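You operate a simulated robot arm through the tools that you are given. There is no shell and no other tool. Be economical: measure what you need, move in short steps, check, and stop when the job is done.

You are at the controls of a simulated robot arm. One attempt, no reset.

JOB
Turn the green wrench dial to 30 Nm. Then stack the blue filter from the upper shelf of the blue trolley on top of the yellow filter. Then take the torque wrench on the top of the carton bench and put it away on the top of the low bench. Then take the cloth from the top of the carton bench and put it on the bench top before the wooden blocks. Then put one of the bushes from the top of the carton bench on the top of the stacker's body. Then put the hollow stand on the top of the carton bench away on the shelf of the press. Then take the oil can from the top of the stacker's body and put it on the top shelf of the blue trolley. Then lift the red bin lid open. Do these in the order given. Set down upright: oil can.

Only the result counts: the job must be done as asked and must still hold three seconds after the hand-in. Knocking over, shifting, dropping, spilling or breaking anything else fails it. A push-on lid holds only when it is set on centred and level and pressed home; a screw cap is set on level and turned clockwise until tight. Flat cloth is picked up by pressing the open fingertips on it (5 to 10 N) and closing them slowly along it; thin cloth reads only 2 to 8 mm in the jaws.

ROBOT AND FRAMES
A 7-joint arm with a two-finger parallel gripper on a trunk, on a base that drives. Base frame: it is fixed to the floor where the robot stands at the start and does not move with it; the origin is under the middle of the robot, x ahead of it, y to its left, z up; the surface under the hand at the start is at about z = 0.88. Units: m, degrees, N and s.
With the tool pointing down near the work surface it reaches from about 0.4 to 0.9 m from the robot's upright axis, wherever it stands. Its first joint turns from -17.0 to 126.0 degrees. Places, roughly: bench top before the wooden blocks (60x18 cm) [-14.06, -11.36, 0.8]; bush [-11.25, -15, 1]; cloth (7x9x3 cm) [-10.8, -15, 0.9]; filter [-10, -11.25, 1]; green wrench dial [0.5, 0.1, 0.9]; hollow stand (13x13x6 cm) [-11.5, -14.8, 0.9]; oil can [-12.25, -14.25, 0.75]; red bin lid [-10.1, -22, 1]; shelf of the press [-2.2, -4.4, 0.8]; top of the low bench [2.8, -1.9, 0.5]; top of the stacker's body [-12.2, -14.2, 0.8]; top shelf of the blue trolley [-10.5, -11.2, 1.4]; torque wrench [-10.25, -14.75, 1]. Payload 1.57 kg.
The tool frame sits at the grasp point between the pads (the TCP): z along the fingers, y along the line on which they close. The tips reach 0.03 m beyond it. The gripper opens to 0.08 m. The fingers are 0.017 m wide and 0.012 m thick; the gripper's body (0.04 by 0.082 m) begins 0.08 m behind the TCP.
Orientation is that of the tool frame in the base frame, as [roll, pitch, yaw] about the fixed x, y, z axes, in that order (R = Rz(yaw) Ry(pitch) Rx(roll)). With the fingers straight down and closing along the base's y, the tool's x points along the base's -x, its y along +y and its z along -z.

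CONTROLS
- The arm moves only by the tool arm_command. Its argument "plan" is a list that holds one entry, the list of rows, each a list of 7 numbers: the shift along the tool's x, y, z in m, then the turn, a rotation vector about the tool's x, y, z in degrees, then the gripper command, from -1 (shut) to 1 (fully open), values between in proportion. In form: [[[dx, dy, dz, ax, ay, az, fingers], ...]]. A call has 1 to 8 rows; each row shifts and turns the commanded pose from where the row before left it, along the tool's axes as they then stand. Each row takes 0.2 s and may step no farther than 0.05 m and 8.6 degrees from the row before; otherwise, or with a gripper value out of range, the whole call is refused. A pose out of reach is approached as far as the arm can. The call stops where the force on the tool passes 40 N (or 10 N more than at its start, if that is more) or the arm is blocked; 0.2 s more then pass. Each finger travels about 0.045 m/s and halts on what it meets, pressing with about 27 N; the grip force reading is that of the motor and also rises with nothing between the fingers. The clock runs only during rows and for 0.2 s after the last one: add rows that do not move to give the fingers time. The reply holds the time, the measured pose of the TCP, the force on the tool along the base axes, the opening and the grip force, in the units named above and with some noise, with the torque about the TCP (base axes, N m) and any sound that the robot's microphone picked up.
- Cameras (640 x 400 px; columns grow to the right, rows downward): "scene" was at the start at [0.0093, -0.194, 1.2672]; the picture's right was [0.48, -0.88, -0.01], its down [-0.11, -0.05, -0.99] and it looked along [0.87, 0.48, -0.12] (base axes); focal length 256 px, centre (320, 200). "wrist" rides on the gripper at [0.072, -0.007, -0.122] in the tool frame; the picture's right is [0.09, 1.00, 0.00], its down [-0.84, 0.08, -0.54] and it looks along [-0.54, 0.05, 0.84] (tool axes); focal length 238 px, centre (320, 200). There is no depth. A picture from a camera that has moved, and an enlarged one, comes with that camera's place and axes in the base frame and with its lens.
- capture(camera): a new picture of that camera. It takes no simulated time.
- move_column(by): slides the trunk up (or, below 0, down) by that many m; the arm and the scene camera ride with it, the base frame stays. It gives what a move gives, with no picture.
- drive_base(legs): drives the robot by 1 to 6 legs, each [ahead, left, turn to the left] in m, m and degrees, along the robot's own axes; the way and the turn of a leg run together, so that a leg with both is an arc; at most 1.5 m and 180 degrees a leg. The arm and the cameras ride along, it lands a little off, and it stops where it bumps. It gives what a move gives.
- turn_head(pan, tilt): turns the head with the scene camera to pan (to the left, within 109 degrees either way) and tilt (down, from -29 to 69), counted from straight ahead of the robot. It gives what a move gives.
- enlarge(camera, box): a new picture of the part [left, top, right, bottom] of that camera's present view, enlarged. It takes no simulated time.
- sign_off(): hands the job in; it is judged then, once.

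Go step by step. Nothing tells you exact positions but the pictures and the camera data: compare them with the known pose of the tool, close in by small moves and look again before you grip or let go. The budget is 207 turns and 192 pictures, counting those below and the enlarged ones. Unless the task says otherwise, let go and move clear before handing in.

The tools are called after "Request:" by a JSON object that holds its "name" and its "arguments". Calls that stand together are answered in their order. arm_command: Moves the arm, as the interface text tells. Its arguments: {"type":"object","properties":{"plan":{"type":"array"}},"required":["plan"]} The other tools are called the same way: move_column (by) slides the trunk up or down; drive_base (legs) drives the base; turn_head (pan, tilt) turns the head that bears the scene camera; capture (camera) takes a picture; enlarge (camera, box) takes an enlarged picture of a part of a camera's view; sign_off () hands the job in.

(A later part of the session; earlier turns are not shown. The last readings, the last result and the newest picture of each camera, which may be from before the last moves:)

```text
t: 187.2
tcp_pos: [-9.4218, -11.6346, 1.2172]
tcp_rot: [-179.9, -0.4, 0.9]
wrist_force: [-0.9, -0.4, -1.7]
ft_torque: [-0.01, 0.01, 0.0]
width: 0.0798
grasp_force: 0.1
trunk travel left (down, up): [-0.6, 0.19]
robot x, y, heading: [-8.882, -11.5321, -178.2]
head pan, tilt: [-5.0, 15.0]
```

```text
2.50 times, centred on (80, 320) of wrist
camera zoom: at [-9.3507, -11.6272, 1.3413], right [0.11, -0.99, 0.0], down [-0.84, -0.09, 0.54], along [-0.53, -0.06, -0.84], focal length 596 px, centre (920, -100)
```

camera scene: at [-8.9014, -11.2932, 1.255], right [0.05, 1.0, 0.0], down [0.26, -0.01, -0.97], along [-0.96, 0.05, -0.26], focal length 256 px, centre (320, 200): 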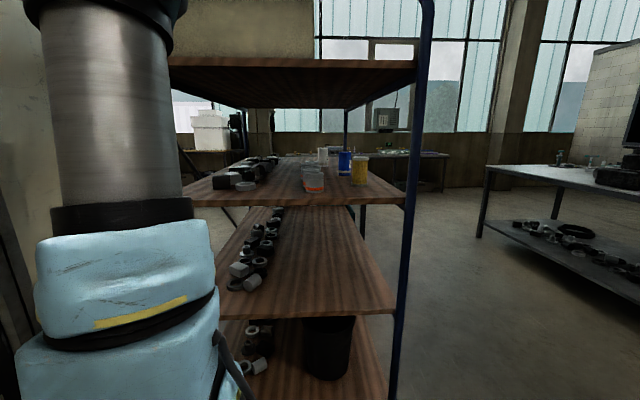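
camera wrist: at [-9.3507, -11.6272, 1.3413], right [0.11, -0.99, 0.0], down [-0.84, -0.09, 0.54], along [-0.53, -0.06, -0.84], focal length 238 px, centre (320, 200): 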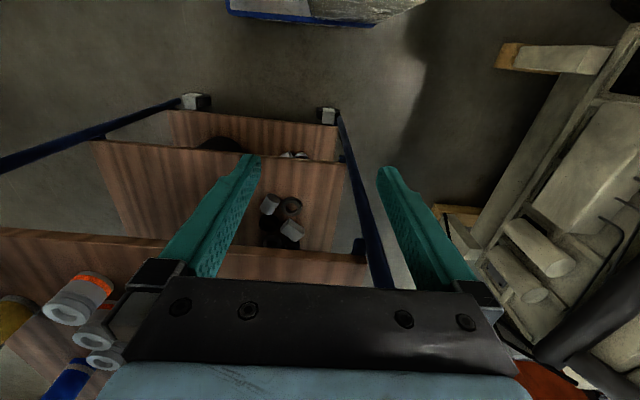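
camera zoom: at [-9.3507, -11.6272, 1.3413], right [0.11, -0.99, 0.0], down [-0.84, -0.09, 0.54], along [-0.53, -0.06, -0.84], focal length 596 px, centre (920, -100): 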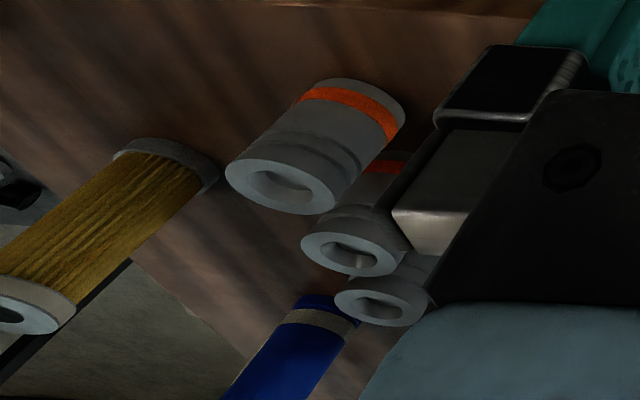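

Yellow stands at about [-9.846, -11.094] (top 1.159), blue at about [-10.09, -11.11]. The yellow blocks access from this end, so I'll go to the trolley's north side, which is open and close to both.

Request:
{"name": "drive_base", "arguments": {"legs": [[0.0, 0, -2], [0, -1.1, 0], [0.6, -0.15, 0]]}}

Request:
{"name": "turn_head", "arguments": {"pan": 0, "tilt": 25}}

Request:
{"name": "capture", "arguments": {"camera": "scene"}}

Request:
{"name": "capture", "arguments": {"camera": "wrist"}}

```text
t: 196.3
tcp_pos: [-10.0236, -10.3495, 1.2175]
tcp_rot: [-179.7, -0.4, -1.7]
wrist_force: [0.8, -0.8, 0.5]
ft_torque: [0.02, 0.01, 0.02]
width: 0.08
grasp_force: 0.1
trunk travel left (down, up): [-0.6, 0.19]
robot x, y, heading: [-9.4776, -10.2757, 179.4]
head pan, tilt: [-5.0, 15.0]
```

```text
t: 197.1
tcp_pos: [-10.0245, -10.3504, 1.2188]
tcp_rot: [-179.8, -0.4, -1.6]
wrist_force: [0.0, 0.1, 0.3]
ft_torque: [0.0, -0.01, 0.0]
width: 0.0802
grasp_force: 0.1
trunk travel left (down, up): [-0.6, 0.19]
robot x, y, heading: [-9.4796, -10.2716, 179.4]
head pan, tilt: [0.0, 25.0]
```

```text
153 pictures are left
camera scene: at [-9.488, -10.0401, 1.2389], right [0.01, 1.0, 0.0], down [0.42, -0.01, -0.91], along [-0.91, 0.01, -0.42], focal length 256 px, centre (320, 200)
```

scene: 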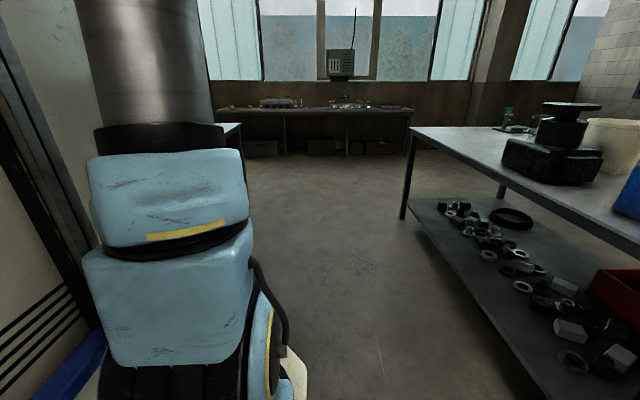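

```text
152 pictures are left
camera wrist: at [-9.953, -10.3449, 1.3414], right [0.06, -1.0, 0.0], down [-0.84, -0.05, 0.54], along [-0.54, -0.03, -0.84], focal length 238 px, centre (320, 200)
```

wrist: 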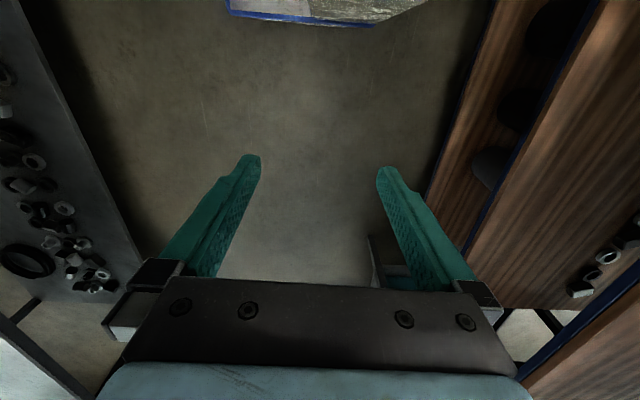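

The aisle is free. I move ahead 0.45 m and turn to face the trolley's north side.

Request:
{"name": "drive_base", "arguments": {"legs": [[0.48, -0.08, 0], [0, 0, 90]]}}

Request:
{"name": "turn_head", "arguments": {"pan": -5, "tilt": 15}}

Request:
{"name": "capture", "arguments": {"camera": "scene"}}

Request:
{"name": "capture", "arguments": {"camera": "wrist"}}

```text
t: 203.8
tcp_pos: [-9.8653, -10.7271, 1.2182]
tcp_rot: [-179.8, -0.4, 88.9]
wrist_force: [0.7, 0.2, 0.0]
ft_torque: [-0.03, 0.03, 0.0]
width: 0.0802
grasp_force: 0.0
trunk travel left (down, up): [-0.6, 0.19]
robot x, y, heading: [-9.9468, -10.1839, -90.0]
head pan, tilt: [0.0, 25.0]
```

```text
t: 204.5
tcp_pos: [-9.8654, -10.7276, 1.2172]
tcp_rot: [-179.8, -0.4, 88.9]
wrist_force: [-0.1, 0.2, 0.0]
ft_torque: [0.01, -0.03, 0.04]
width: 0.0802
grasp_force: 0.0
trunk travel left (down, up): [-0.6, 0.19]
robot x, y, heading: [-9.952, -10.1837, -90.0]
head pan, tilt: [-5.0, 15.0]
```

```text
151 pictures are left
camera scene: at [-10.1878, -10.1966, 1.255], right [-1.0, 0.09, 0.0], down [0.02, 0.26, -0.97], along [-0.09, -0.96, -0.26], focal length 256 px, centre (320, 200)
```

scene: 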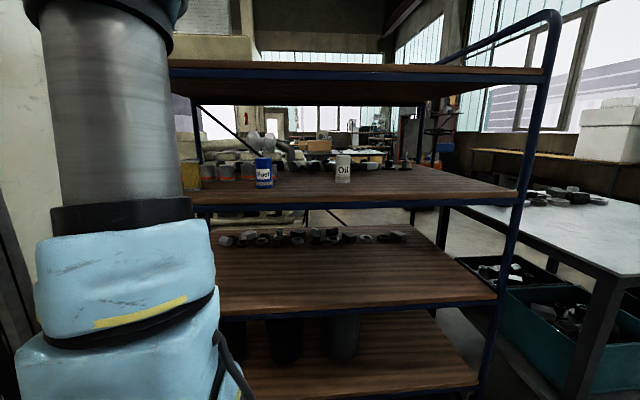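

```text
150 pictures are left
camera wrist: at [-9.8708, -10.6558, 1.3414], right [1.0, 0.07, 0.0], down [0.06, -0.84, 0.54], along [0.04, -0.53, -0.84], focal length 238 px, centre (320, 200)
```

wrist: 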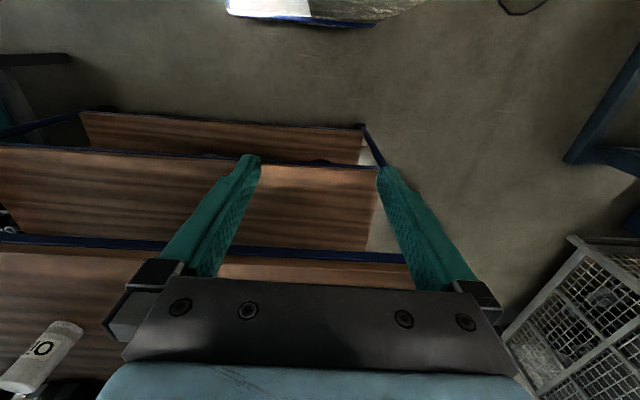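

Blue "Fuel" filter and white "Oil" filter are visible. I enlarge for exact positions, and tip the tool 60° so that the fingers point ahead and 30° down.

Request:
{"name": "enlarge", "arguments": {"camera": "scene", "box": [170, 130, 330, 230]}}

Request:
{"name": "arm_command", "arguments": {"plan": [[[0, 0, 0, 0, -8.5, 0, 1], [0, 0, 0, 0, -8.5, 0, 1], [0, 0, 0, 0, -8.5, 0, 1], [0, 0, 0, 0, -8.5, 0, 1], [0, 0, 0, 0, -8.5, 0, 1], [0, 0, 0, 0, -8.5, 0, 1], [0, 0, 0, 0, -8.5, 0, 1], [0, 0, 0, 0, 0, 0, 1]]]}}

Request:
{"name": "capture", "arguments": {"camera": "wrist"}}

Request:
{"name": "capture", "arguments": {"camera": "scene"}}

```text
4.00 times, centred on (250, 180) of scene
camera zoom: at [-10.1878, -10.1966, 1.255], right [-1.0, 0.09, 0.0], down [0.02, 0.26, -0.97], along [-0.09, -0.96, -0.26], focal length 1024 px, centre (600, 280)
```

zoom: 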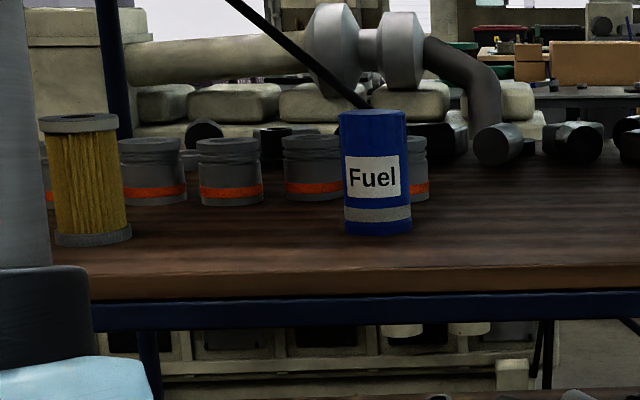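

```text
t: 205.7
tcp_pos: [-9.955, -10.7681, 1.2159]
tcp_rot: [176.9, 38.6, 75.9]
wrist_force: [-0.8, -0.5, 1.2]
ft_torque: [-0.05, 0.01, 0.01]
width: 0.0801
grasp_force: 0.1
trunk travel left (down, up): [-0.6, 0.19]
robot x, y, heading: [-9.9516, -10.1798, -90.1]
head pan, tilt: [-5.0, 15.0]
stopped in row 5: the arm was blocked; the commanded pose is now the measured one
```

```text
148 pictures are left
camera wrist: at [-9.9355, -10.6374, 1.2668], right [0.99, -0.14, -0.02], down [-0.03, -0.32, 0.95], along [-0.14, -0.94, -0.32], focal length 238 px, centre (320, 200)
```

wrist: 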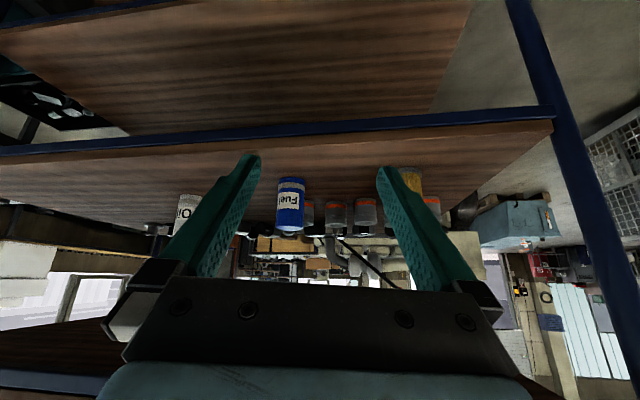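

```text
147 pictures are left
camera scene: at [-10.193, -10.2004, 1.2523], right [-1.0, 0.09, 0.0], down [0.03, 0.26, -0.96], along [-0.09, -0.96, -0.26], focal length 256 px, centre (320, 200)
```

scene: 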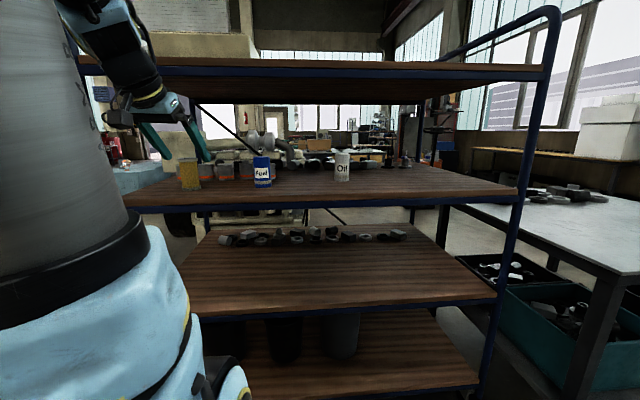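

The arm was blocked — too close in, and near the first joint's right-hand limit. I move the base back and to its right, so that the targets lie farther ahead and to the left.

Request:
{"name": "drive_base", "arguments": {"legs": [[-0.25, -0.25, 0]]}}

Request:
{"name": "arm_command", "arguments": {"plan": [[[0, 0, 0, 0, 8, 0, 1], [0, 0, 0, 0, 8, 0, 1], [0, 0, 0, 0, 8, 0, 1], [0, 0, 0, 0, 8, 0, 1], [0, 0, 0, 0, 0, 0, 1]]]}}

Request:
{"name": "capture", "arguments": {"camera": "scene"}}

```text
t: 208.0
tcp_pos: [-10.2083, -10.5171, 1.2174]
tcp_rot: [177.1, 38.6, 75.9]
wrist_force: [0.2, 0.5, 0.6]
ft_torque: [0.05, -0.01, -0.01]
width: 0.08
grasp_force: 0.1
trunk travel left (down, up): [-0.6, 0.19]
robot x, y, heading: [-10.2028, -9.9335, -90.5]
head pan, tilt: [-5.0, 15.0]
```

```text
t: 209.2
tcp_pos: [-10.2023, -10.5134, 1.2185]
tcp_rot: [177.9, 6.8, 77.5]
wrist_force: [-0.7, 0.3, -0.2]
ft_torque: [0.02, -0.04, 0.02]
width: 0.08
grasp_force: 0.2
trunk travel left (down, up): [-0.6, 0.19]
robot x, y, heading: [-10.2005, -9.9298, -90.3]
head pan, tilt: [-5.0, 15.0]
```

```text
146 pictures are left
camera scene: at [-10.4395, -9.9444, 1.2551], right [-1.0, 0.09, 0.0], down [0.02, 0.26, -0.97], along [-0.09, -0.96, -0.26], focal length 256 px, centre (320, 200)
```

scene: 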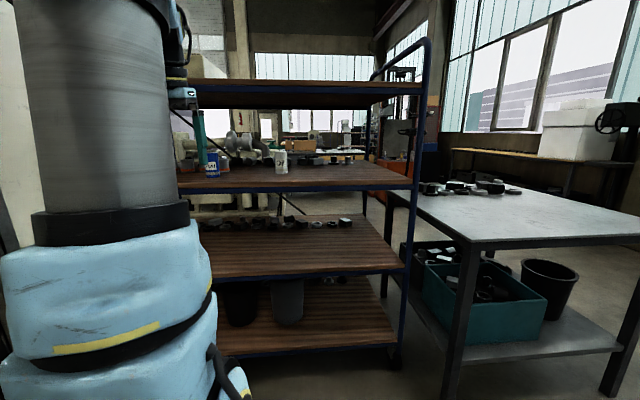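

Now I extend the TCP ahead to 0.8 m and left, straighten the yaw, then tilt.

Request:
{"name": "arm_command", "arguments": {"plan": [[[-0.04, 0.02, 0, 0, 0, -6, 1], [-0.04, 0.025, 0, 0, 0, -6, 1], [-0.04, 0.025, 0, 0, 0, 0, 1], [-0.04, 0.025, 0, 0, 0, 0, 1], [-0.03, 0.025, 0, 0, 0, 0, 1], [0, 0, 0, 0, 0, 0, 1]]]}}

Request:
{"name": "arm_command", "arguments": {"plan": [[[0, 0, 0, 0, -8, 0, 1], [0, 0, 0, 0, -8, 0, 1], [0, 0, 0, 0, -8, 0, 1], [0, 0, 0, 0, -8, 0, 1], [0, 0, 0, 0, -8, 0, 1], [0, 0, 0, 0, -8, 0, 1], [0, 0, 0, 0, 0, 0, 1]]]}}

Request:
{"name": "capture", "arguments": {"camera": "wrist"}}

```text
t: 210.6
tcp_pos: [-10.11, -10.6945, 1.2427]
tcp_rot: [179.6, 7.1, 89.5]
wrist_force: [0.2, 0.9, 0.7]
ft_torque: [0.05, -0.02, -0.01]
width: 0.0801
grasp_force: 0.1
out of reach, approached as far as the arm can: row 5
trunk travel left (down, up): [-0.6, 0.19]
robot x, y, heading: [-10.2021, -9.9344, -90.4]
head pan, tilt: [-5.0, 15.0]
```

```text
t: 212.2
tcp_pos: [-10.11, -10.694, 1.2433]
tcp_rot: [179.0, 55.2, 88.7]
wrist_force: [-0.2, -0.2, 0.4]
ft_torque: [0.02, 0.02, 0.0]
width: 0.08
grasp_force: 0.0
trunk travel left (down, up): [-0.6, 0.19]
robot x, y, heading: [-10.2032, -9.9311, -90.6]
head pan, tilt: [-5.0, 15.0]
```

```text
145 pictures are left
camera wrist: at [-10.1161, -10.5513, 1.2541], right [1.0, 0.05, -0.07], down [0.07, -0.03, 1.0], along [0.04, -1.0, -0.04], focal length 238 px, centre (320, 200)
```

wrist: 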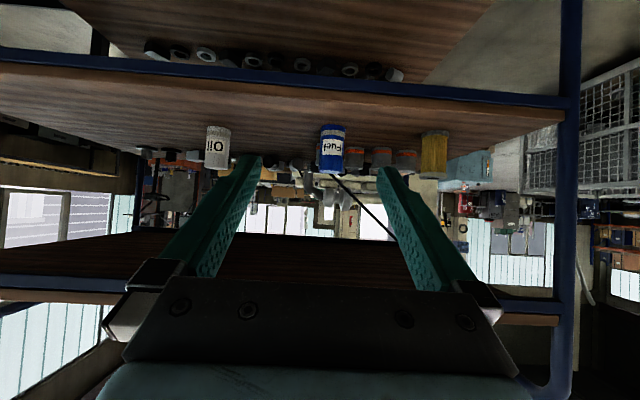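

The hand is tilted 55° now and the view is clear: blue at about [-10.077, -11.12], yellow at [-9.838, -11.095]. Drive ahead 0.3 m with the arm held at z≈1.24.

Request:
{"name": "drive_base", "arguments": {"legs": [[0.3, 0, 0]]}}

Request:
{"name": "capture", "arguments": {"camera": "wrist"}}

```text
t: 214.2
tcp_pos: [-10.1089, -10.9958, 1.2422]
tcp_rot: [179.0, 55.2, 89.0]
wrist_force: [-0.2, -0.4, 0.5]
ft_torque: [0.01, 0.0, 0.04]
width: 0.08
grasp_force: 0.1
trunk travel left (down, up): [-0.6, 0.19]
robot x, y, heading: [-10.2046, -10.2347, -90.2]
head pan, tilt: [-5.0, 15.0]
```

```text
144 pictures are left
camera wrist: at [-10.116, -10.853, 1.2542], right [1.0, 0.05, -0.07], down [0.07, -0.03, 1.0], along [0.05, -1.0, -0.04], focal length 238 px, centre (320, 200)
```

wrist: 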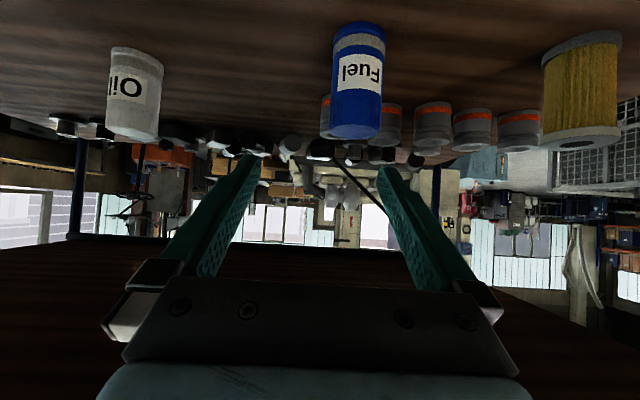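

I line up in x and lower in front of the blue filter.

Request:
{"name": "arm_command", "arguments": {"plan": [[[0.0, 0.02, 0, 0, 0, 0, 1], [0.032, 0.021, 0.022, 0, 0, 0, 1], [0.032, 0, 0.022, 0, 0, 0, 1], [0.032, 0, 0.022, 0, 0, 0, 1], [0, 0, 0, 0, 0, 0, 1]]]}}

Request:
{"name": "capture", "arguments": {"camera": "wrist"}}

```text
t: 215.4
tcp_pos: [-10.0658, -10.9929, 1.127]
tcp_rot: [179.0, 55.3, 88.9]
wrist_force: [0.6, 0.0, 0.1]
ft_torque: [0.04, 0.01, -0.02]
width: 0.0797
grasp_force: 0.1
trunk travel left (down, up): [-0.6, 0.19]
robot x, y, heading: [-10.2051, -10.2344, -90.2]
head pan, tilt: [-5.0, 15.0]
```

```text
143 pictures are left
camera wrist: at [-10.0723, -10.8516, 1.1395], right [1.0, 0.05, -0.07], down [0.07, -0.03, 1.0], along [0.05, -1.0, -0.04], focal length 238 px, centre (320, 200)
```

wrist: 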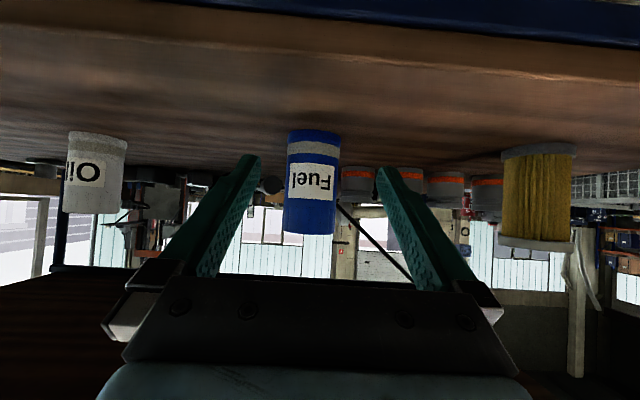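

Aligned within a few millimetres. Advance 0.115 m and close.

Request:
{"name": "arm_command", "arguments": {"plan": [[[-0.022, -0.002, 0.0315, 0, 0, 0, 1], [-0.022, -0.002, 0.0315, 0, 0, 0, 1], [-0.022, 0, 0.0315, 0, 0, 0, 1], [0, 0, 0, 0, 0, 0, 1]]]}}

Request:
{"name": "capture", "arguments": {"camera": "wrist"}}

```text
t: 216.4
tcp_pos: [-10.0742, -11.1112, 1.1279]
tcp_rot: [178.8, 55.0, 88.9]
wrist_force: [-0.3, -0.6, 0.3]
ft_torque: [-0.03, 0.0, -0.01]
width: 0.0798
grasp_force: 0.1
trunk travel left (down, up): [-0.6, 0.19]
robot x, y, heading: [-10.2021, -10.2349, -90.1]
head pan, tilt: [-5.0, 15.0]
```

```text
142 pictures are left
camera wrist: at [-10.0806, -10.9692, 1.141], right [1.0, 0.05, -0.07], down [0.07, -0.03, 1.0], along [0.05, -1.0, -0.04], focal length 238 px, centre (320, 200)
```

wrist: 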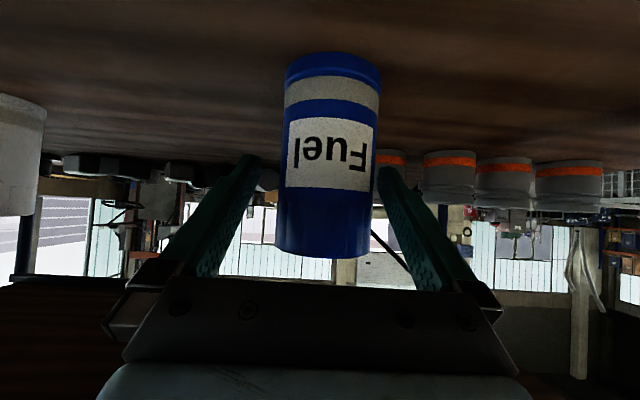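

Request:
{"name": "arm_command", "arguments": {"plan": [[[-0.006, 0.006, 0.0085, 0, 0, 0, 1], [0, 0, 0, 0, 0, 0, 0.7], [0, 0, 0, 0, 0, 0, 0.5], [0, 0, 0, 0, 0, 0, 0.2], [0, 0, 0, 0, 0, 0, 0.2], [0, 0, 0, 0, 0, 0, 0.2]]]}}

```text
t: 217.8
tcp_pos: [-10.0677, -11.1216, 1.1288]
tcp_rot: [179.1, 55.3, 88.9]
wrist_force: [-2.0, -1.1, 1.2]
ft_torque: [-0.03, 0.18, 0.03]
width: 0.0593
grasp_force: 27.0
trunk travel left (down, up): [-0.6, 0.19]
robot x, y, heading: [-10.2063, -10.2357, -90.1]
head pan, tilt: [-5.0, 15.0]
```

Gripped at 59 mm. Lift 12 cm.

Request:
{"name": "arm_command", "arguments": {"plan": [[[-0.02, 0, -0.014, 0, 0, 0, 0.1], [-0.027, 0, -0.0185, 0, 0, 0, 0.1], [-0.027, 0, -0.0185, 0, 0, 0, 0.1], [-0.027, 0, -0.0185, 0, 0, 0, 0.1], [0, 0, 0, 0, 0, 0, 0.1]]]}}

Request:
{"name": "capture", "arguments": {"camera": "wrist"}}

Request:
{"name": "capture", "arguments": {"camera": "scene"}}

```text
t: 219.0
tcp_pos: [-10.0679, -11.1191, 1.2399]
tcp_rot: [179.7, 54.4, 89.7]
wrist_force: [-0.1, -0.2, -0.6]
ft_torque: [0.03, 0.0, 0.02]
width: 0.0438
grasp_force: 0.0
trunk travel left (down, up): [-0.6, 0.19]
robot x, y, heading: [-10.2045, -10.2292, -90.3]
head pan, tilt: [-5.0, 15.0]
```

```text
141 pictures are left
camera wrist: at [-10.0748, -10.977, 1.2536], right [1.0, 0.05, -0.07], down [0.07, -0.05, 1.0], along [0.05, -1.0, -0.05], focal length 238 px, centre (320, 200)
```

wrist: 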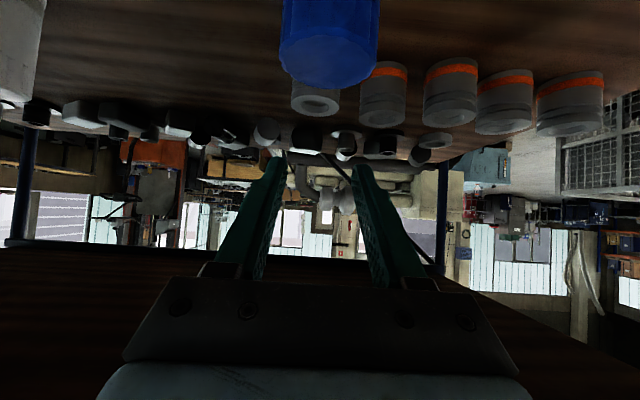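

```text
140 pictures are left
camera scene: at [-10.442, -10.245, 1.2533], right [-1.0, 0.09, 0.0], down [0.02, 0.26, -0.97], along [-0.09, -0.96, -0.26], focal length 256 px, centre (320, 200)
```

scene: 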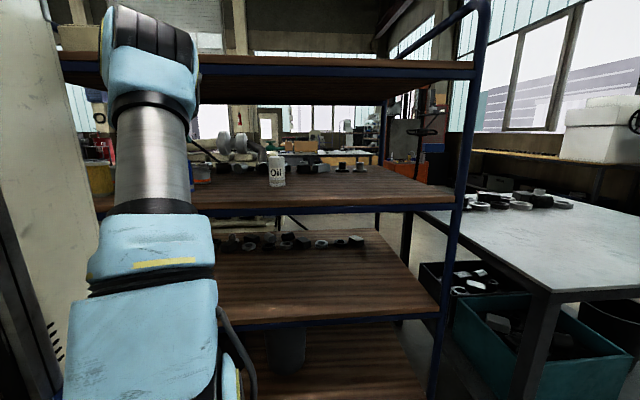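

It slipped out and still stands where it was. I look closely at its position before retrying with a deeper, firmer grip.

Request:
{"name": "enlarge", "arguments": {"camera": "wrist", "box": [220, 0, 460, 150]}}

```text
2.67 times, centred on (340, 75) of wrist
camera zoom: at [-10.0748, -10.977, 1.2536], right [1.0, 0.05, -0.07], down [0.07, -0.05, 1.0], along [0.05, -1.0, -0.05], focal length 636 px, centre (267, 533)
```

zoom: 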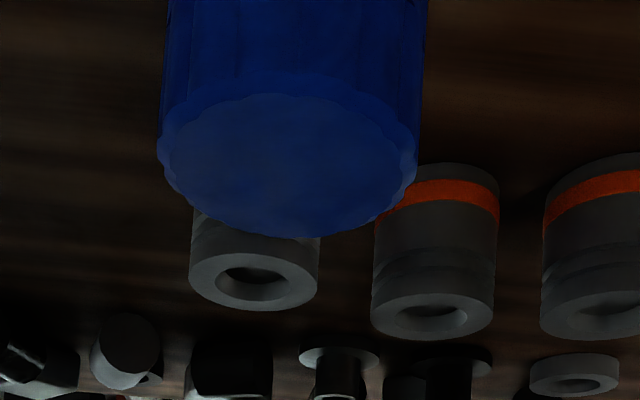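

The filter still stands at [-10.069, -11.12], diameter 59 mm. I'll descend again, grip with full closing command, and test-lift slowly.

Request:
{"name": "arm_command", "arguments": {"plan": [[[0, 0, 0, 0, 0, 0, 1], [0, 0, 0, 0, 0, 0, 1], [0, 0, 0, 0, 0, 0, 1], [0.03, 0, 0.021, 0, 0, 0, 1], [0.03, 0, 0.021, 0, 0, 0, 1], [0.04, 0, 0.026, 0, 0, 0, 1], [0, 0, 0, 0, 0, 0, 1]]]}}

Request:
{"name": "capture", "arguments": {"camera": "wrist"}}

```text
t: 220.6
tcp_pos: [-10.0652, -11.1197, 1.128]
tcp_rot: [178.9, 55.2, 88.9]
wrist_force: [0.2, 1.6, 0.0]
ft_torque: [-0.06, 0.02, -0.01]
width: 0.0801
grasp_force: 0.1
trunk travel left (down, up): [-0.6, 0.19]
robot x, y, heading: [-10.2022, -10.2308, -90.3]
head pan, tilt: [-5.0, 15.0]
```

```text
138 pictures are left
camera wrist: at [-10.0717, -10.9775, 1.1394], right [1.0, 0.05, -0.07], down [0.07, -0.03, 1.0], along [0.05, -1.0, -0.04], focal length 238 px, centre (320, 200)
```

wrist: 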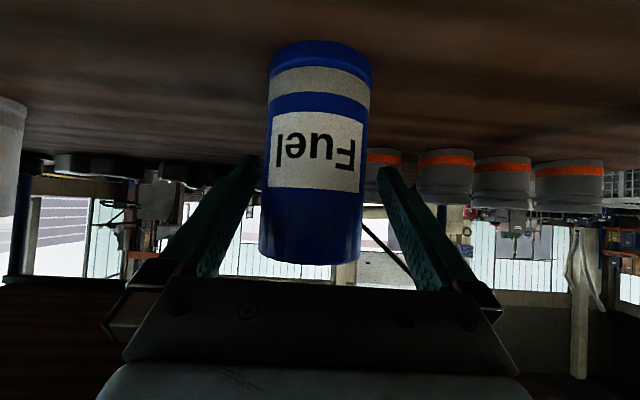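

Request:
{"name": "arm_command", "arguments": {"plan": [[[0.0066, 0, 0.0046, 0, 0, 0, 1], [0, 0, 0, 0, 0, 0, 0.6], [0, 0, 0, 0, 0, 0, 0.2], [0, 0, 0, 0, 0, 0, -1], [0, 0, 0, 0, 0, 0, -1], [0, 0, 0, 0, 0, 0, -1], [0, 0, 0, 0, 0, 0, -1], [0, 0, 0, 0, 0, 0, -1]]]}}

Request:
{"name": "arm_command", "arguments": {"plan": [[[-0.008, 0, -0.0057, 0, 0, 0, -1], [-0.008, 0, -0.0057, 0, 0, 0, -1], [0, 0, 0, 0, 0, 0, -1], [0, 0, 0, 0, 0, 0, -1]]]}}

Request:
{"name": "capture", "arguments": {"camera": "wrist"}}

```text
t: 222.4
tcp_pos: [-10.0669, -11.1189, 1.1194]
tcp_rot: [179.0, 55.2, 89.1]
wrist_force: [-1.0, 0.6, 1.3]
ft_torque: [0.0, 0.19, -0.01]
width: 0.0596
grasp_force: 27.3
trunk travel left (down, up): [-0.6, 0.19]
robot x, y, heading: [-10.205, -10.2371, -90.3]
head pan, tilt: [-5.0, 15.0]
```

```text
t: 223.4
tcp_pos: [-10.0648, -11.1196, 1.1389]
tcp_rot: [179.1, 55.1, 89.1]
wrist_force: [0.1, -0.2, -3.0]
ft_torque: [0.0, 0.0, -0.01]
width: 0.0598
grasp_force: 27.0
trunk travel left (down, up): [-0.6, 0.19]
robot x, y, heading: [-10.2052, -10.2368, -90.3]
head pan, tilt: [-5.0, 15.0]
```

```text
137 pictures are left
camera wrist: at [-10.0718, -10.978, 1.1513], right [1.0, 0.05, -0.07], down [0.07, -0.03, 1.0], along [0.05, -1.0, -0.04], focal length 238 px, centre (320, 200)
```

wrist: 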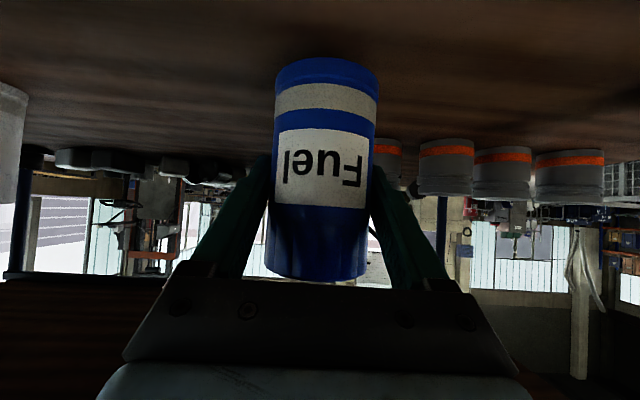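

Held this time (3 N weight). Keep lifting slowly.

Request:
{"name": "arm_command", "arguments": {"plan": [[[-0.012, 0, -0.0085, 0, 0, 0, -1], [-0.012, 0, -0.0085, 0, 0, 0, -1], [-0.012, 0, -0.0085, 0, 0, 0, -1], [-0.012, 0, -0.0085, 0, 0, 0, -1], [-0.012, 0, -0.0085, 0, 0, 0, -1], [-0.012, 0, -0.0085, 0, 0, 0, -1], [-0.012, 0, -0.0085, 0, 0, 0, -1], [0, 0, 0, 0, 0, 0, -1]]]}}

Request:
{"name": "capture", "arguments": {"camera": "wrist"}}

```text
t: 225.2
tcp_pos: [-10.0673, -11.116, 1.2441]
tcp_rot: [179.0, 55.1, 89.0]
wrist_force: [-0.6, 0.3, -3.6]
ft_torque: [-0.03, 0.0, 0.02]
width: 0.0592
grasp_force: 27.1
trunk travel left (down, up): [-0.6, 0.19]
robot x, y, heading: [-10.2011, -10.2352, -90.1]
head pan, tilt: [-5.0, 15.0]
```

```text
136 pictures are left
camera wrist: at [-10.0731, -10.9746, 1.2541], right [1.0, 0.05, -0.07], down [0.07, -0.03, 1.0], along [0.05, -1.0, -0.04], focal length 238 px, centre (320, 200)
```

wrist: 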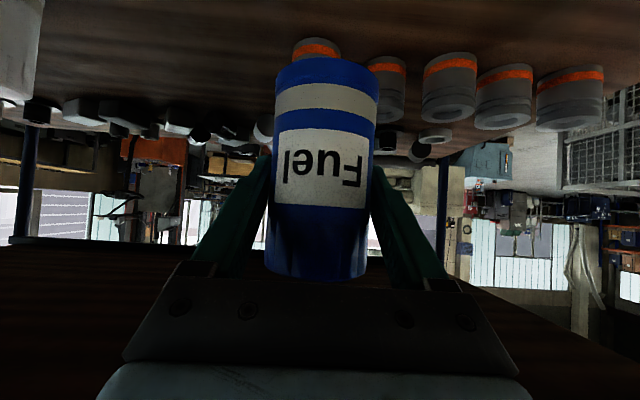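

Now move sideways towards the yellow filter, stopping short to measure.

Request:
{"name": "arm_command", "arguments": {"plan": [[[0, 0.03, 0, 0, 0, 0, -1], [0, 0.03, 0, 0, 0, 0, -1], [0, 0.03, 0, 0, 0, 0, -1], [0, 0.03, 0, 0, 0, 0, -1], [0, 0, 0, 0, 0, 0, -1]]]}}

Request:
{"name": "capture", "arguments": {"camera": "wrist"}}

Request:
{"name": "enlarge", "arguments": {"camera": "wrist", "box": [360, 0, 600, 150]}}

```text
t: 226.4
tcp_pos: [-9.9578, -11.1177, 1.2435]
tcp_rot: [179.1, 55.1, 88.8]
wrist_force: [0.2, 0.3, -3.4]
ft_torque: [-0.05, -0.02, -0.02]
width: 0.0592
grasp_force: 27.0
out of reach, approached as far as the arm can: row 4
trunk travel left (down, up): [-0.6, 0.19]
robot x, y, heading: [-10.2027, -10.2351, -90.1]
head pan, tilt: [-5.0, 15.0]
```

```text
135 pictures are left
camera wrist: at [-9.9642, -10.9763, 1.2549], right [1.0, 0.05, -0.07], down [0.07, -0.03, 1.0], along [0.04, -1.0, -0.04], focal length 238 px, centre (320, 200)
```

wrist: 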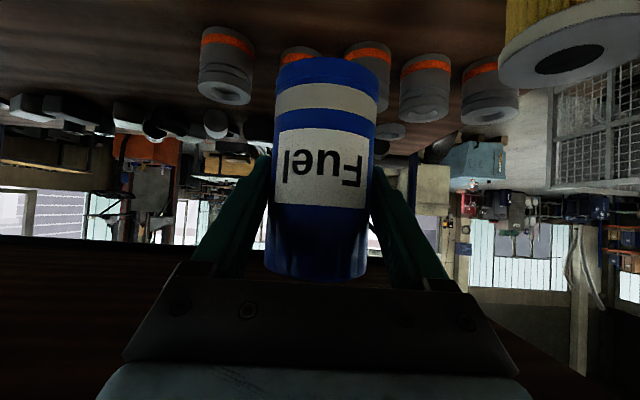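

```text
2.67 times, centred on (480, 75) of wrist
camera zoom: at [-9.9642, -10.9763, 1.2549], right [1.0, 0.05, -0.07], down [0.07, -0.03, 1.0], along [0.04, -1.0, -0.04], focal length 636 px, centre (-107, 533)
```

zoom: 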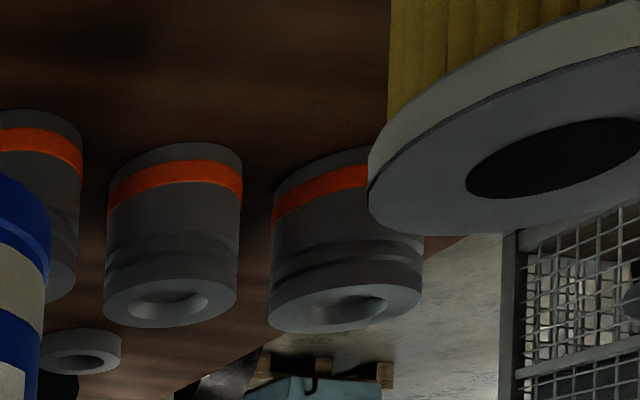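

The arm is at its reach limit on that side, so I move the base 0.1 m left carefully.

Request:
{"name": "drive_base", "arguments": {"legs": [[0.04, 0.1, 0]]}}

Request:
{"name": "capture", "arguments": {"camera": "wrist"}}

```text
t: 227.6
tcp_pos: [-9.8589, -11.1693, 1.2216]
tcp_rot: [-179.8, 53.8, 89.7]
wrist_force: [0.5, -0.3, -2.8]
ft_torque: [-0.01, 0.04, -0.02]
width: 0.0591
grasp_force: 27.1
trunk travel left (down, up): [-0.6, 0.19]
robot x, y, heading: [-10.1016, -10.2798, -89.7]
head pan, tilt: [-5.0, 15.0]
```

```text
133 pictures are left
camera wrist: at [-9.8641, -11.0272, 1.2368], right [1.0, 0.05, -0.08], down [0.08, -0.06, 1.0], along [0.04, -1.0, -0.06], focal length 238 px, centre (320, 200)
```

wrist: 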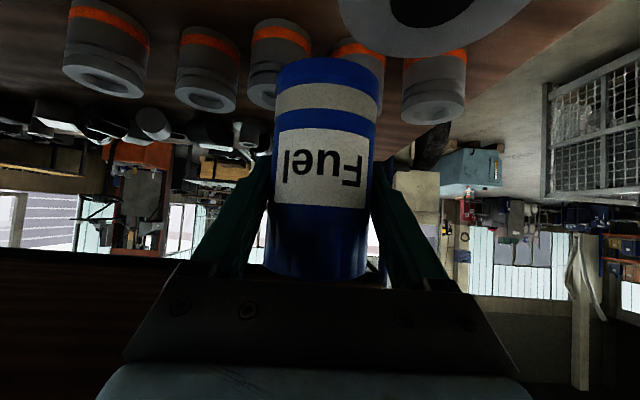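

The base dip lowered the hand; I lift first, then draw back and over. Yellow's centre is confirmed at about [-9.826, -11.104].

Request:
{"name": "arm_command", "arguments": {"plan": [[[-0.014, 0, -0.009, 0, 0, 0, -1], [-0.014, 0, -0.009, 0, 0, 0, -1], [0.019, 0.0, -0.027, 0, 0, 0, -1], [0.019, 0.0, -0.027, 0, 0, 0, -1], [0, 0.0, 0, 0, 0, 0, -1]]]}}

Request:
{"name": "capture", "arguments": {"camera": "wrist"}}

```text
t: 228.8
tcp_pos: [-9.8608, -11.1001, 1.2375]
tcp_rot: [-180.0, 54.4, 89.5]
wrist_force: [-0.9, -2.6, 11.8]
ft_torque: [-0.15, -0.34, -0.12]
width: 0.0595
grasp_force: 27.2
out of reach, approached as far as the arm can: row 1, 2
trunk travel left (down, up): [-0.6, 0.19]
robot x, y, heading: [-10.1031, -10.2738, -90.0]
head pan, tilt: [-5.0, 15.0]
```

```text
132 pictures are left
camera wrist: at [-9.8661, -10.9584, 1.2503], right [1.0, 0.04, -0.07], down [0.08, -0.05, 1.0], along [0.04, -1.0, -0.05], focal length 238 px, centre (320, 200)
```

wrist: 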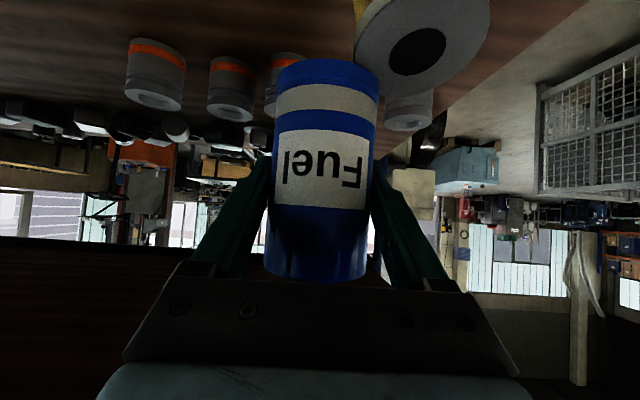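

There is contact with the yellow filter (12 N up). I lift straight away and check that the yellow still stands.

Request:
{"name": "arm_command", "arguments": {"plan": [[[-0.012, 0, -0.0085, 0, 0, 0, -1], [-0.012, 0, -0.0085, 0, 0, 0, -1], [0, 0, 0, 0, 0, 0, -1], [0, 0, 0, 0, 0, 0, -1]]]}}

Request:
{"name": "capture", "arguments": {"camera": "wrist"}}

Request:
{"name": "enlarge", "arguments": {"camera": "scene", "box": [120, 80, 320, 230]}}

```text
t: 229.8
tcp_pos: [-9.8604, -11.0999, 1.248]
tcp_rot: [-178.3, 52.9, 91.4]
wrist_force: [0.5, 0.2, -3.1]
ft_torque: [-0.05, -0.01, 0.05]
width: 0.0593
grasp_force: 26.5
trunk travel left (down, up): [-0.6, 0.19]
robot x, y, heading: [-10.103, -10.274, -90.1]
head pan, tilt: [-5.0, 15.0]
```

```text
131 pictures are left
camera wrist: at [-9.8663, -10.958, 1.265], right [0.99, 0.05, -0.09], down [0.1, -0.07, 0.99], along [0.05, -1.0, -0.08], focal length 238 px, centre (320, 200)
```

wrist: 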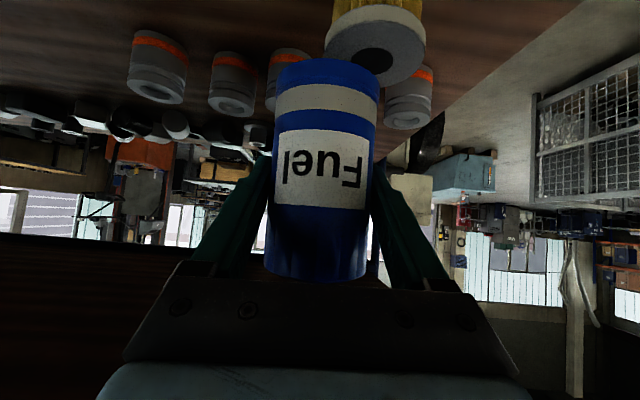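

```text
2.67 times, centred on (220, 155) of scene
camera zoom: at [-10.3415, -10.2874, 1.2534], right [-1.0, 0.09, 0.0], down [0.02, 0.26, -0.97], along [-0.09, -0.96, -0.26], focal length 683 px, centre (587, 320)
```

zoom: 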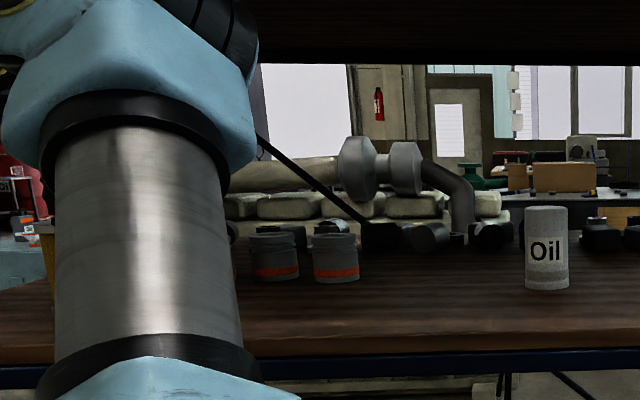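

Yellow still stands at about [-9.832, -11.107]. With the blue now clear above it, I correct the tilt and move over it.

Request:
{"name": "arm_command", "arguments": {"plan": [[[0, 0.008, 0, 0, -2.2, 0, -1], [-0.002, 0.008, 0.003, 0, 0, 0, -1], [-0.002, 0.008, 0.003, 0, 0, 0, -1], [0, 0.006, 0, 0, 0, 0, -1], [0, 0, 0, 0, 0, 0, -1]]]}}

Request:
{"name": "capture", "arguments": {"camera": "wrist"}}

Request:
{"name": "enlarge", "arguments": {"camera": "wrist", "box": [220, 0, 460, 150]}}

```text
t: 231.0
tcp_pos: [-9.8369, -11.1054, 1.2546]
tcp_rot: [-178.7, 55.6, 90.8]
wrist_force: [-0.5, 0.3, -3.2]
ft_torque: [0.0, 0.01, -0.01]
width: 0.0593
grasp_force: 26.7
trunk travel left (down, up): [-0.6, 0.19]
robot x, y, heading: [-10.1011, -10.2747, -90.0]
head pan, tilt: [-5.0, 15.0]
```

```text
129 pictures are left
camera wrist: at [-9.8429, -10.964, 1.2647], right [0.99, 0.05, -0.09], down [0.09, -0.03, 1.0], along [0.04, -1.0, -0.03], focal length 238 px, centre (320, 200)
```

wrist: 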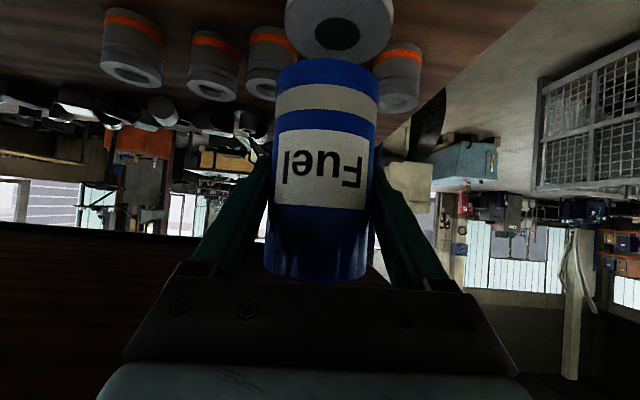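

```text
2.67 times, centred on (340, 75) of wrist
camera zoom: at [-9.8429, -10.964, 1.2647], right [0.99, 0.05, -0.09], down [0.09, -0.03, 1.0], along [0.04, -1.0, -0.03], focal length 636 px, centre (267, 533)
```

zoom: 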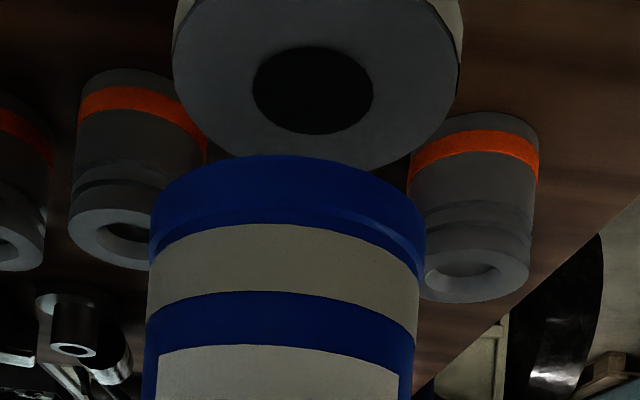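

Blue sits within 5 mm of yellow's axis. I shift 5 mm and lower until contact.

Request:
{"name": "arm_command", "arguments": {"plan": [[[-0.001, 0.005, 0.002, 0, 0, 0, -1], [0.0082, 0, 0.0057, 0, 0, 0, -1], [0.0082, 0, 0.0057, 0, 0, 0, -1], [0.0041, 0, 0.0028, 0, 0, 0, -1], [0, 0, 0, 0, 0, 0, -1]]]}}

Request:
{"name": "enlarge", "arguments": {"camera": "wrist", "box": [220, 0, 460, 150]}}

```text
t: 232.2
tcp_pos: [-9.831, -11.1141, 1.2377]
tcp_rot: [-179.8, 56.2, 89.7]
wrist_force: [-0.4, -0.2, -3.3]
ft_torque: [-0.01, 0.03, -0.02]
width: 0.0589
grasp_force: 27.6
out of reach, approached as far as the arm can: row 1
trunk travel left (down, up): [-0.6, 0.19]
robot x, y, heading: [-10.1021, -10.2756, -90.0]
head pan, tilt: [-5.0, 15.0]
```

```text
2.67 times, centred on (340, 75) of wrist
camera zoom: at [-9.8361, -10.9723, 1.247], right [1.0, 0.04, -0.08], down [0.08, -0.01, 1.0], along [0.04, -1.0, -0.02], focal length 636 px, centre (267, 533)
```

zoom: 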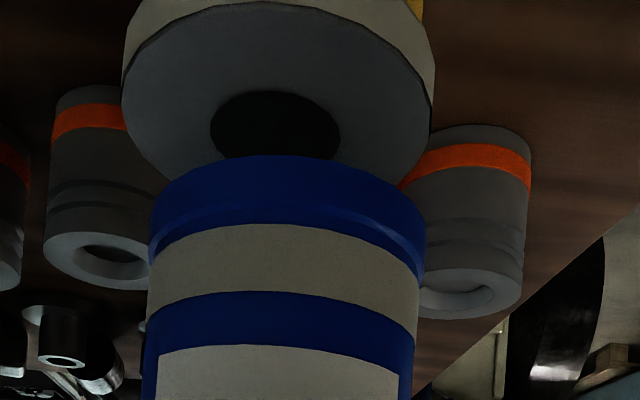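

The pose is at the reach limit. I lift 3 cm, retract, bring the base closer, and then place it.

Request:
{"name": "arm_command", "arguments": {"plan": [[[-0.012, 0, -0.0085, 0, 0, 0, -1], [-0.012, 0, -0.0085, 0, 0, 0, -1], [0.0057, 0, -0.0082, 0, 0, 0, -1], [0, 0, 0, 0, 0, 0, -1]]]}}

Request:
{"name": "drive_base", "arguments": {"legs": [[0.0, 0.1, 0]]}}

Request:
{"name": "capture", "arguments": {"camera": "wrist"}}

```text
t: 233.2
tcp_pos: [-9.8309, -11.1102, 1.2491]
tcp_rot: [-178.0, 55.1, 91.3]
wrist_force: [-0.6, -0.1, -3.0]
ft_torque: [-0.04, 0.04, 0.0]
width: 0.0595
grasp_force: 26.9
out of reach, approached as far as the arm can: row 2
trunk travel left (down, up): [-0.6, 0.19]
robot x, y, heading: [-10.1038, -10.2782, -89.9]
head pan, tilt: [-5.0, 15.0]
```

```text
t: 234.1
tcp_pos: [-9.7972, -11.1071, 1.2506]
tcp_rot: [-177.3, 55.0, 91.6]
wrist_force: [0.3, 0.7, -2.7]
ft_torque: [0.01, 0.01, 0.02]
width: 0.0593
grasp_force: 27.0
trunk travel left (down, up): [-0.6, 0.19]
robot x, y, heading: [-10.06, -10.2763, -90.1]
head pan, tilt: [-5.0, 15.0]
stopped in leg 1: the force on the tool passed its limit at 56 N (the readings are from after the stop); the commanded pose is now the measured one
```

```text
126 pictures are left
camera wrist: at [-9.8026, -10.9652, 1.2621], right [0.99, 0.04, -0.1], down [0.1, -0.04, 0.99], along [0.04, -1.0, -0.04], focal length 238 px, centre (320, 200)
```

wrist: 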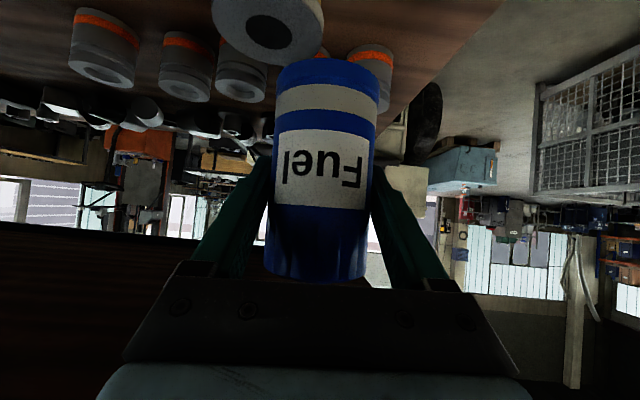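

The tool felt a 56 N bump while driving; yellow is unmoved. I check the arm's surroundings before going on.

Request:
{"name": "turn_head", "arguments": {"pan": 10, "tilt": 0}}

Request:
{"name": "capture", "arguments": {"camera": "scene"}}

```text
t: 234.9
tcp_pos: [-9.798, -11.1067, 1.2488]
tcp_rot: [-177.5, 55.0, 91.5]
wrist_force: [0.2, 0.1, -3.2]
ft_torque: [0.02, -0.02, -0.04]
width: 0.0593
grasp_force: 27.1
trunk travel left (down, up): [-0.6, 0.19]
robot x, y, heading: [-10.062, -10.276, -90.3]
head pan, tilt: [10.0, 0.0]
```

```text
125 pictures are left
camera scene: at [-10.2762, -10.2826, 1.2792], right [-0.99, -0.17, 0.0], down [0.0, 0.0, -1.0], along [0.17, -0.99, 0.0], focal length 256 px, centre (320, 200)
```

scene: 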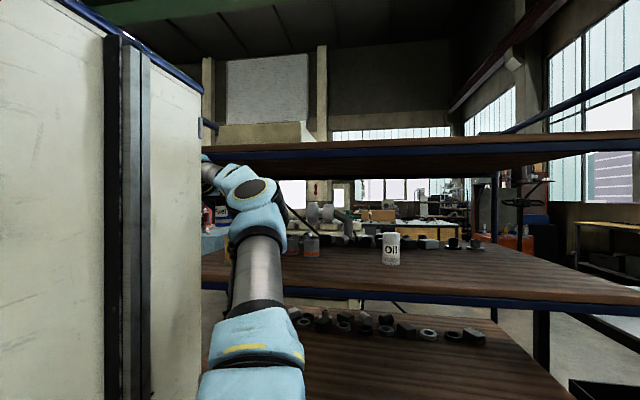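

The wrist knuckle sits just under the top shelf, so I keep low from here. I go back 35 mm over the yellow, level the hand and lower a little.

Request:
{"name": "arm_command", "arguments": {"plan": [[[0, -0.012, 0, -0.86, 0, 1.23, -1], [0, -0.012, 0, 0, 0, 0, -1], [0, -0.0105, 0, 0, 0, 0, -1], [0.006, 0, 0.0042, 0, 0, 0, -1], [0, 0, 0, 0, 0, 0, -1]]]}}

Request:
{"name": "enlarge", "arguments": {"camera": "wrist", "box": [220, 0, 460, 150]}}

```text
t: 236.1
tcp_pos: [-9.831, -11.1062, 1.2416]
tcp_rot: [179.8, 55.0, 89.4]
wrist_force: [-0.2, 0.6, -3.3]
ft_torque: [-0.06, 0.01, 0.01]
width: 0.0594
grasp_force: 27.1
trunk travel left (down, up): [-0.6, 0.19]
robot x, y, heading: [-10.0599, -10.2718, -90.2]
head pan, tilt: [10.0, 0.0]
```

```text
2.67 times, centred on (340, 75) of wrist
camera zoom: at [-9.8372, -10.9645, 1.2535], right [1.0, 0.04, -0.07], down [0.08, -0.04, 1.0], along [0.04, -1.0, -0.04], focal length 636 px, centre (267, 533)
```

zoom: 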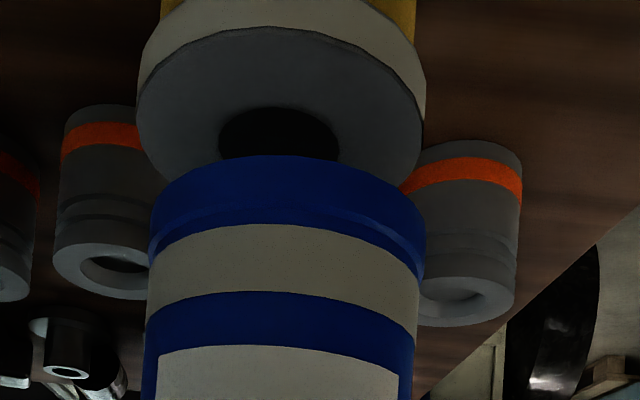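

Aligned within 2 mm. Lower to contact.

Request:
{"name": "arm_command", "arguments": {"plan": [[[0.0066, -0.001, 0.0046, 0, 0, 0, -1], [0.0066, 0, 0.0046, 0, 0, 0, -1], [0.0025, 0, 0.0017, 0, 0, 0, -1], [0, 0, 0, 0, 0, 0, -1]]]}}

Request:
{"name": "enlarge", "arguments": {"camera": "wrist", "box": [220, 0, 460, 150]}}

```text
t: 237.1
tcp_pos: [-9.8331, -11.1055, 1.2244]
tcp_rot: [179.8, 55.2, 89.1]
wrist_force: [0.3, -1.0, 4.3]
ft_torque: [0.2, 0.1, -0.03]
width: 0.0593
grasp_force: 27.0
trunk travel left (down, up): [-0.6, 0.19]
robot x, y, heading: [-10.0638, -10.2751, -90.5]
head pan, tilt: [10.0, 0.0]
```

```text
2.67 times, centred on (340, 75) of wrist
camera zoom: at [-9.8382, -10.9644, 1.2363], right [1.0, 0.04, -0.07], down [0.08, -0.03, 1.0], along [0.04, -1.0, -0.04], focal length 636 px, centre (267, 533)
```

zoom: 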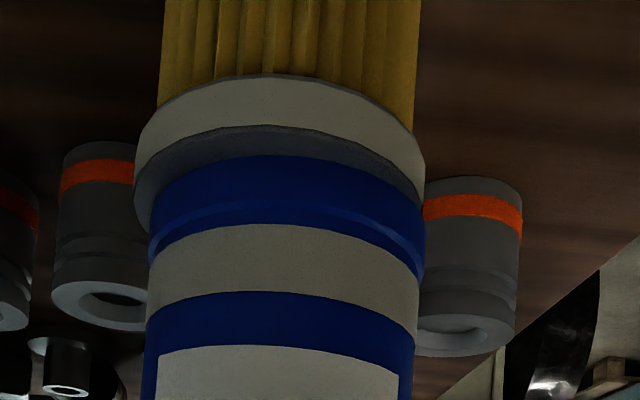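

Contact at the front rim, with the blue about 6 mm too far back. I lift slightly, shift 5 mm forward and set down.

Request:
{"name": "arm_command", "arguments": {"plan": [[[-0.004, 0, -0.0028, 0, 0, 0, -1], [0.0029, -0.001, -0.0041, 0, 0, 0, -1], [0.0035, 0, 0.0025, 0, 0, 0, -1], [0, 0, 0, 0, 0, 0, -1]]]}}

Request:
{"name": "enlarge", "arguments": {"camera": "wrist", "box": [220, 0, 460, 150]}}

```text
t: 238.1
tcp_pos: [-9.834, -11.1009, 1.2243]
tcp_rot: [179.8, 55.1, 89.3]
wrist_force: [-0.3, 0.8, 3.7]
ft_torque: [0.14, 0.16, 0.01]
width: 0.0595
grasp_force: 27.2
trunk travel left (down, up): [-0.6, 0.19]
robot x, y, heading: [-10.0647, -10.2748, -90.0]
head pan, tilt: [10.0, 0.0]
```

```text
2.67 times, centred on (340, 75) of wrist
camera zoom: at [-9.8394, -10.9592, 1.2364], right [1.0, 0.04, -0.07], down [0.08, -0.03, 1.0], along [0.04, -1.0, -0.04], focal length 636 px, centre (267, 533)
```

zoom: 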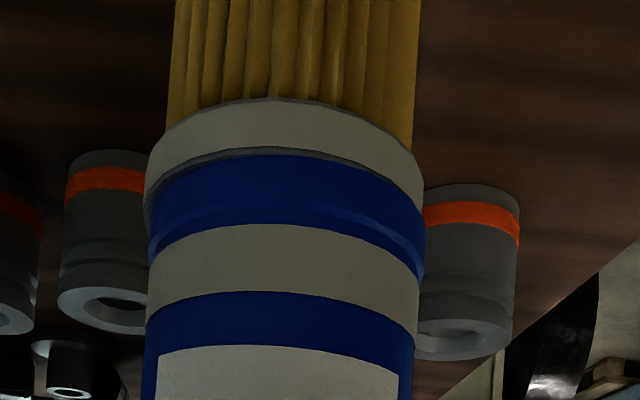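

Concentric now. Release slowly and look.

Request:
{"name": "arm_command", "arguments": {"plan": [[[0, 0, 0, 0, 0, 0, 0.5], [0, 0, 0, 0, 0, 0, 0.7], [0, 0, 0, 0, 0, 0, 1], [0, 0, 0, 0, 0, 0, 1]]]}}

Request:
{"name": "capture", "arguments": {"camera": "wrist"}}

```text
t: 239.1
tcp_pos: [-9.8343, -11.1012, 1.2233]
tcp_rot: [179.9, 55.0, 89.3]
wrist_force: [-0.2, 0.9, -0.1]
ft_torque: [-0.03, 0.03, 0.01]
width: 0.0802
grasp_force: 0.1
trunk travel left (down, up): [-0.6, 0.19]
robot x, y, heading: [-10.0633, -10.2744, -90.3]
head pan, tilt: [10.0, 0.0]
```

```text
121 pictures are left
camera wrist: at [-9.8393, -10.9595, 1.2357], right [1.0, 0.04, -0.07], down [0.08, -0.04, 1.0], along [0.04, -1.0, -0.04], focal length 238 px, centre (320, 200)
```

wrist: 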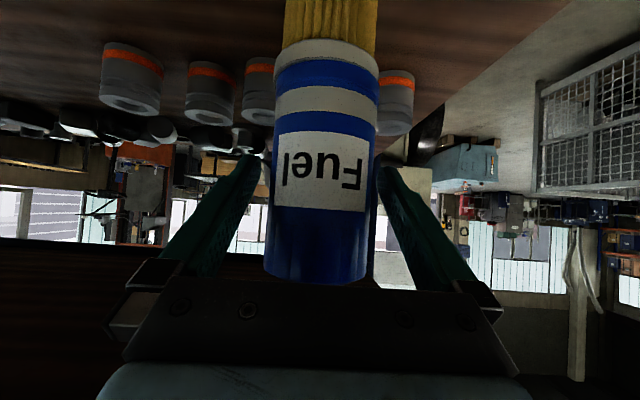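

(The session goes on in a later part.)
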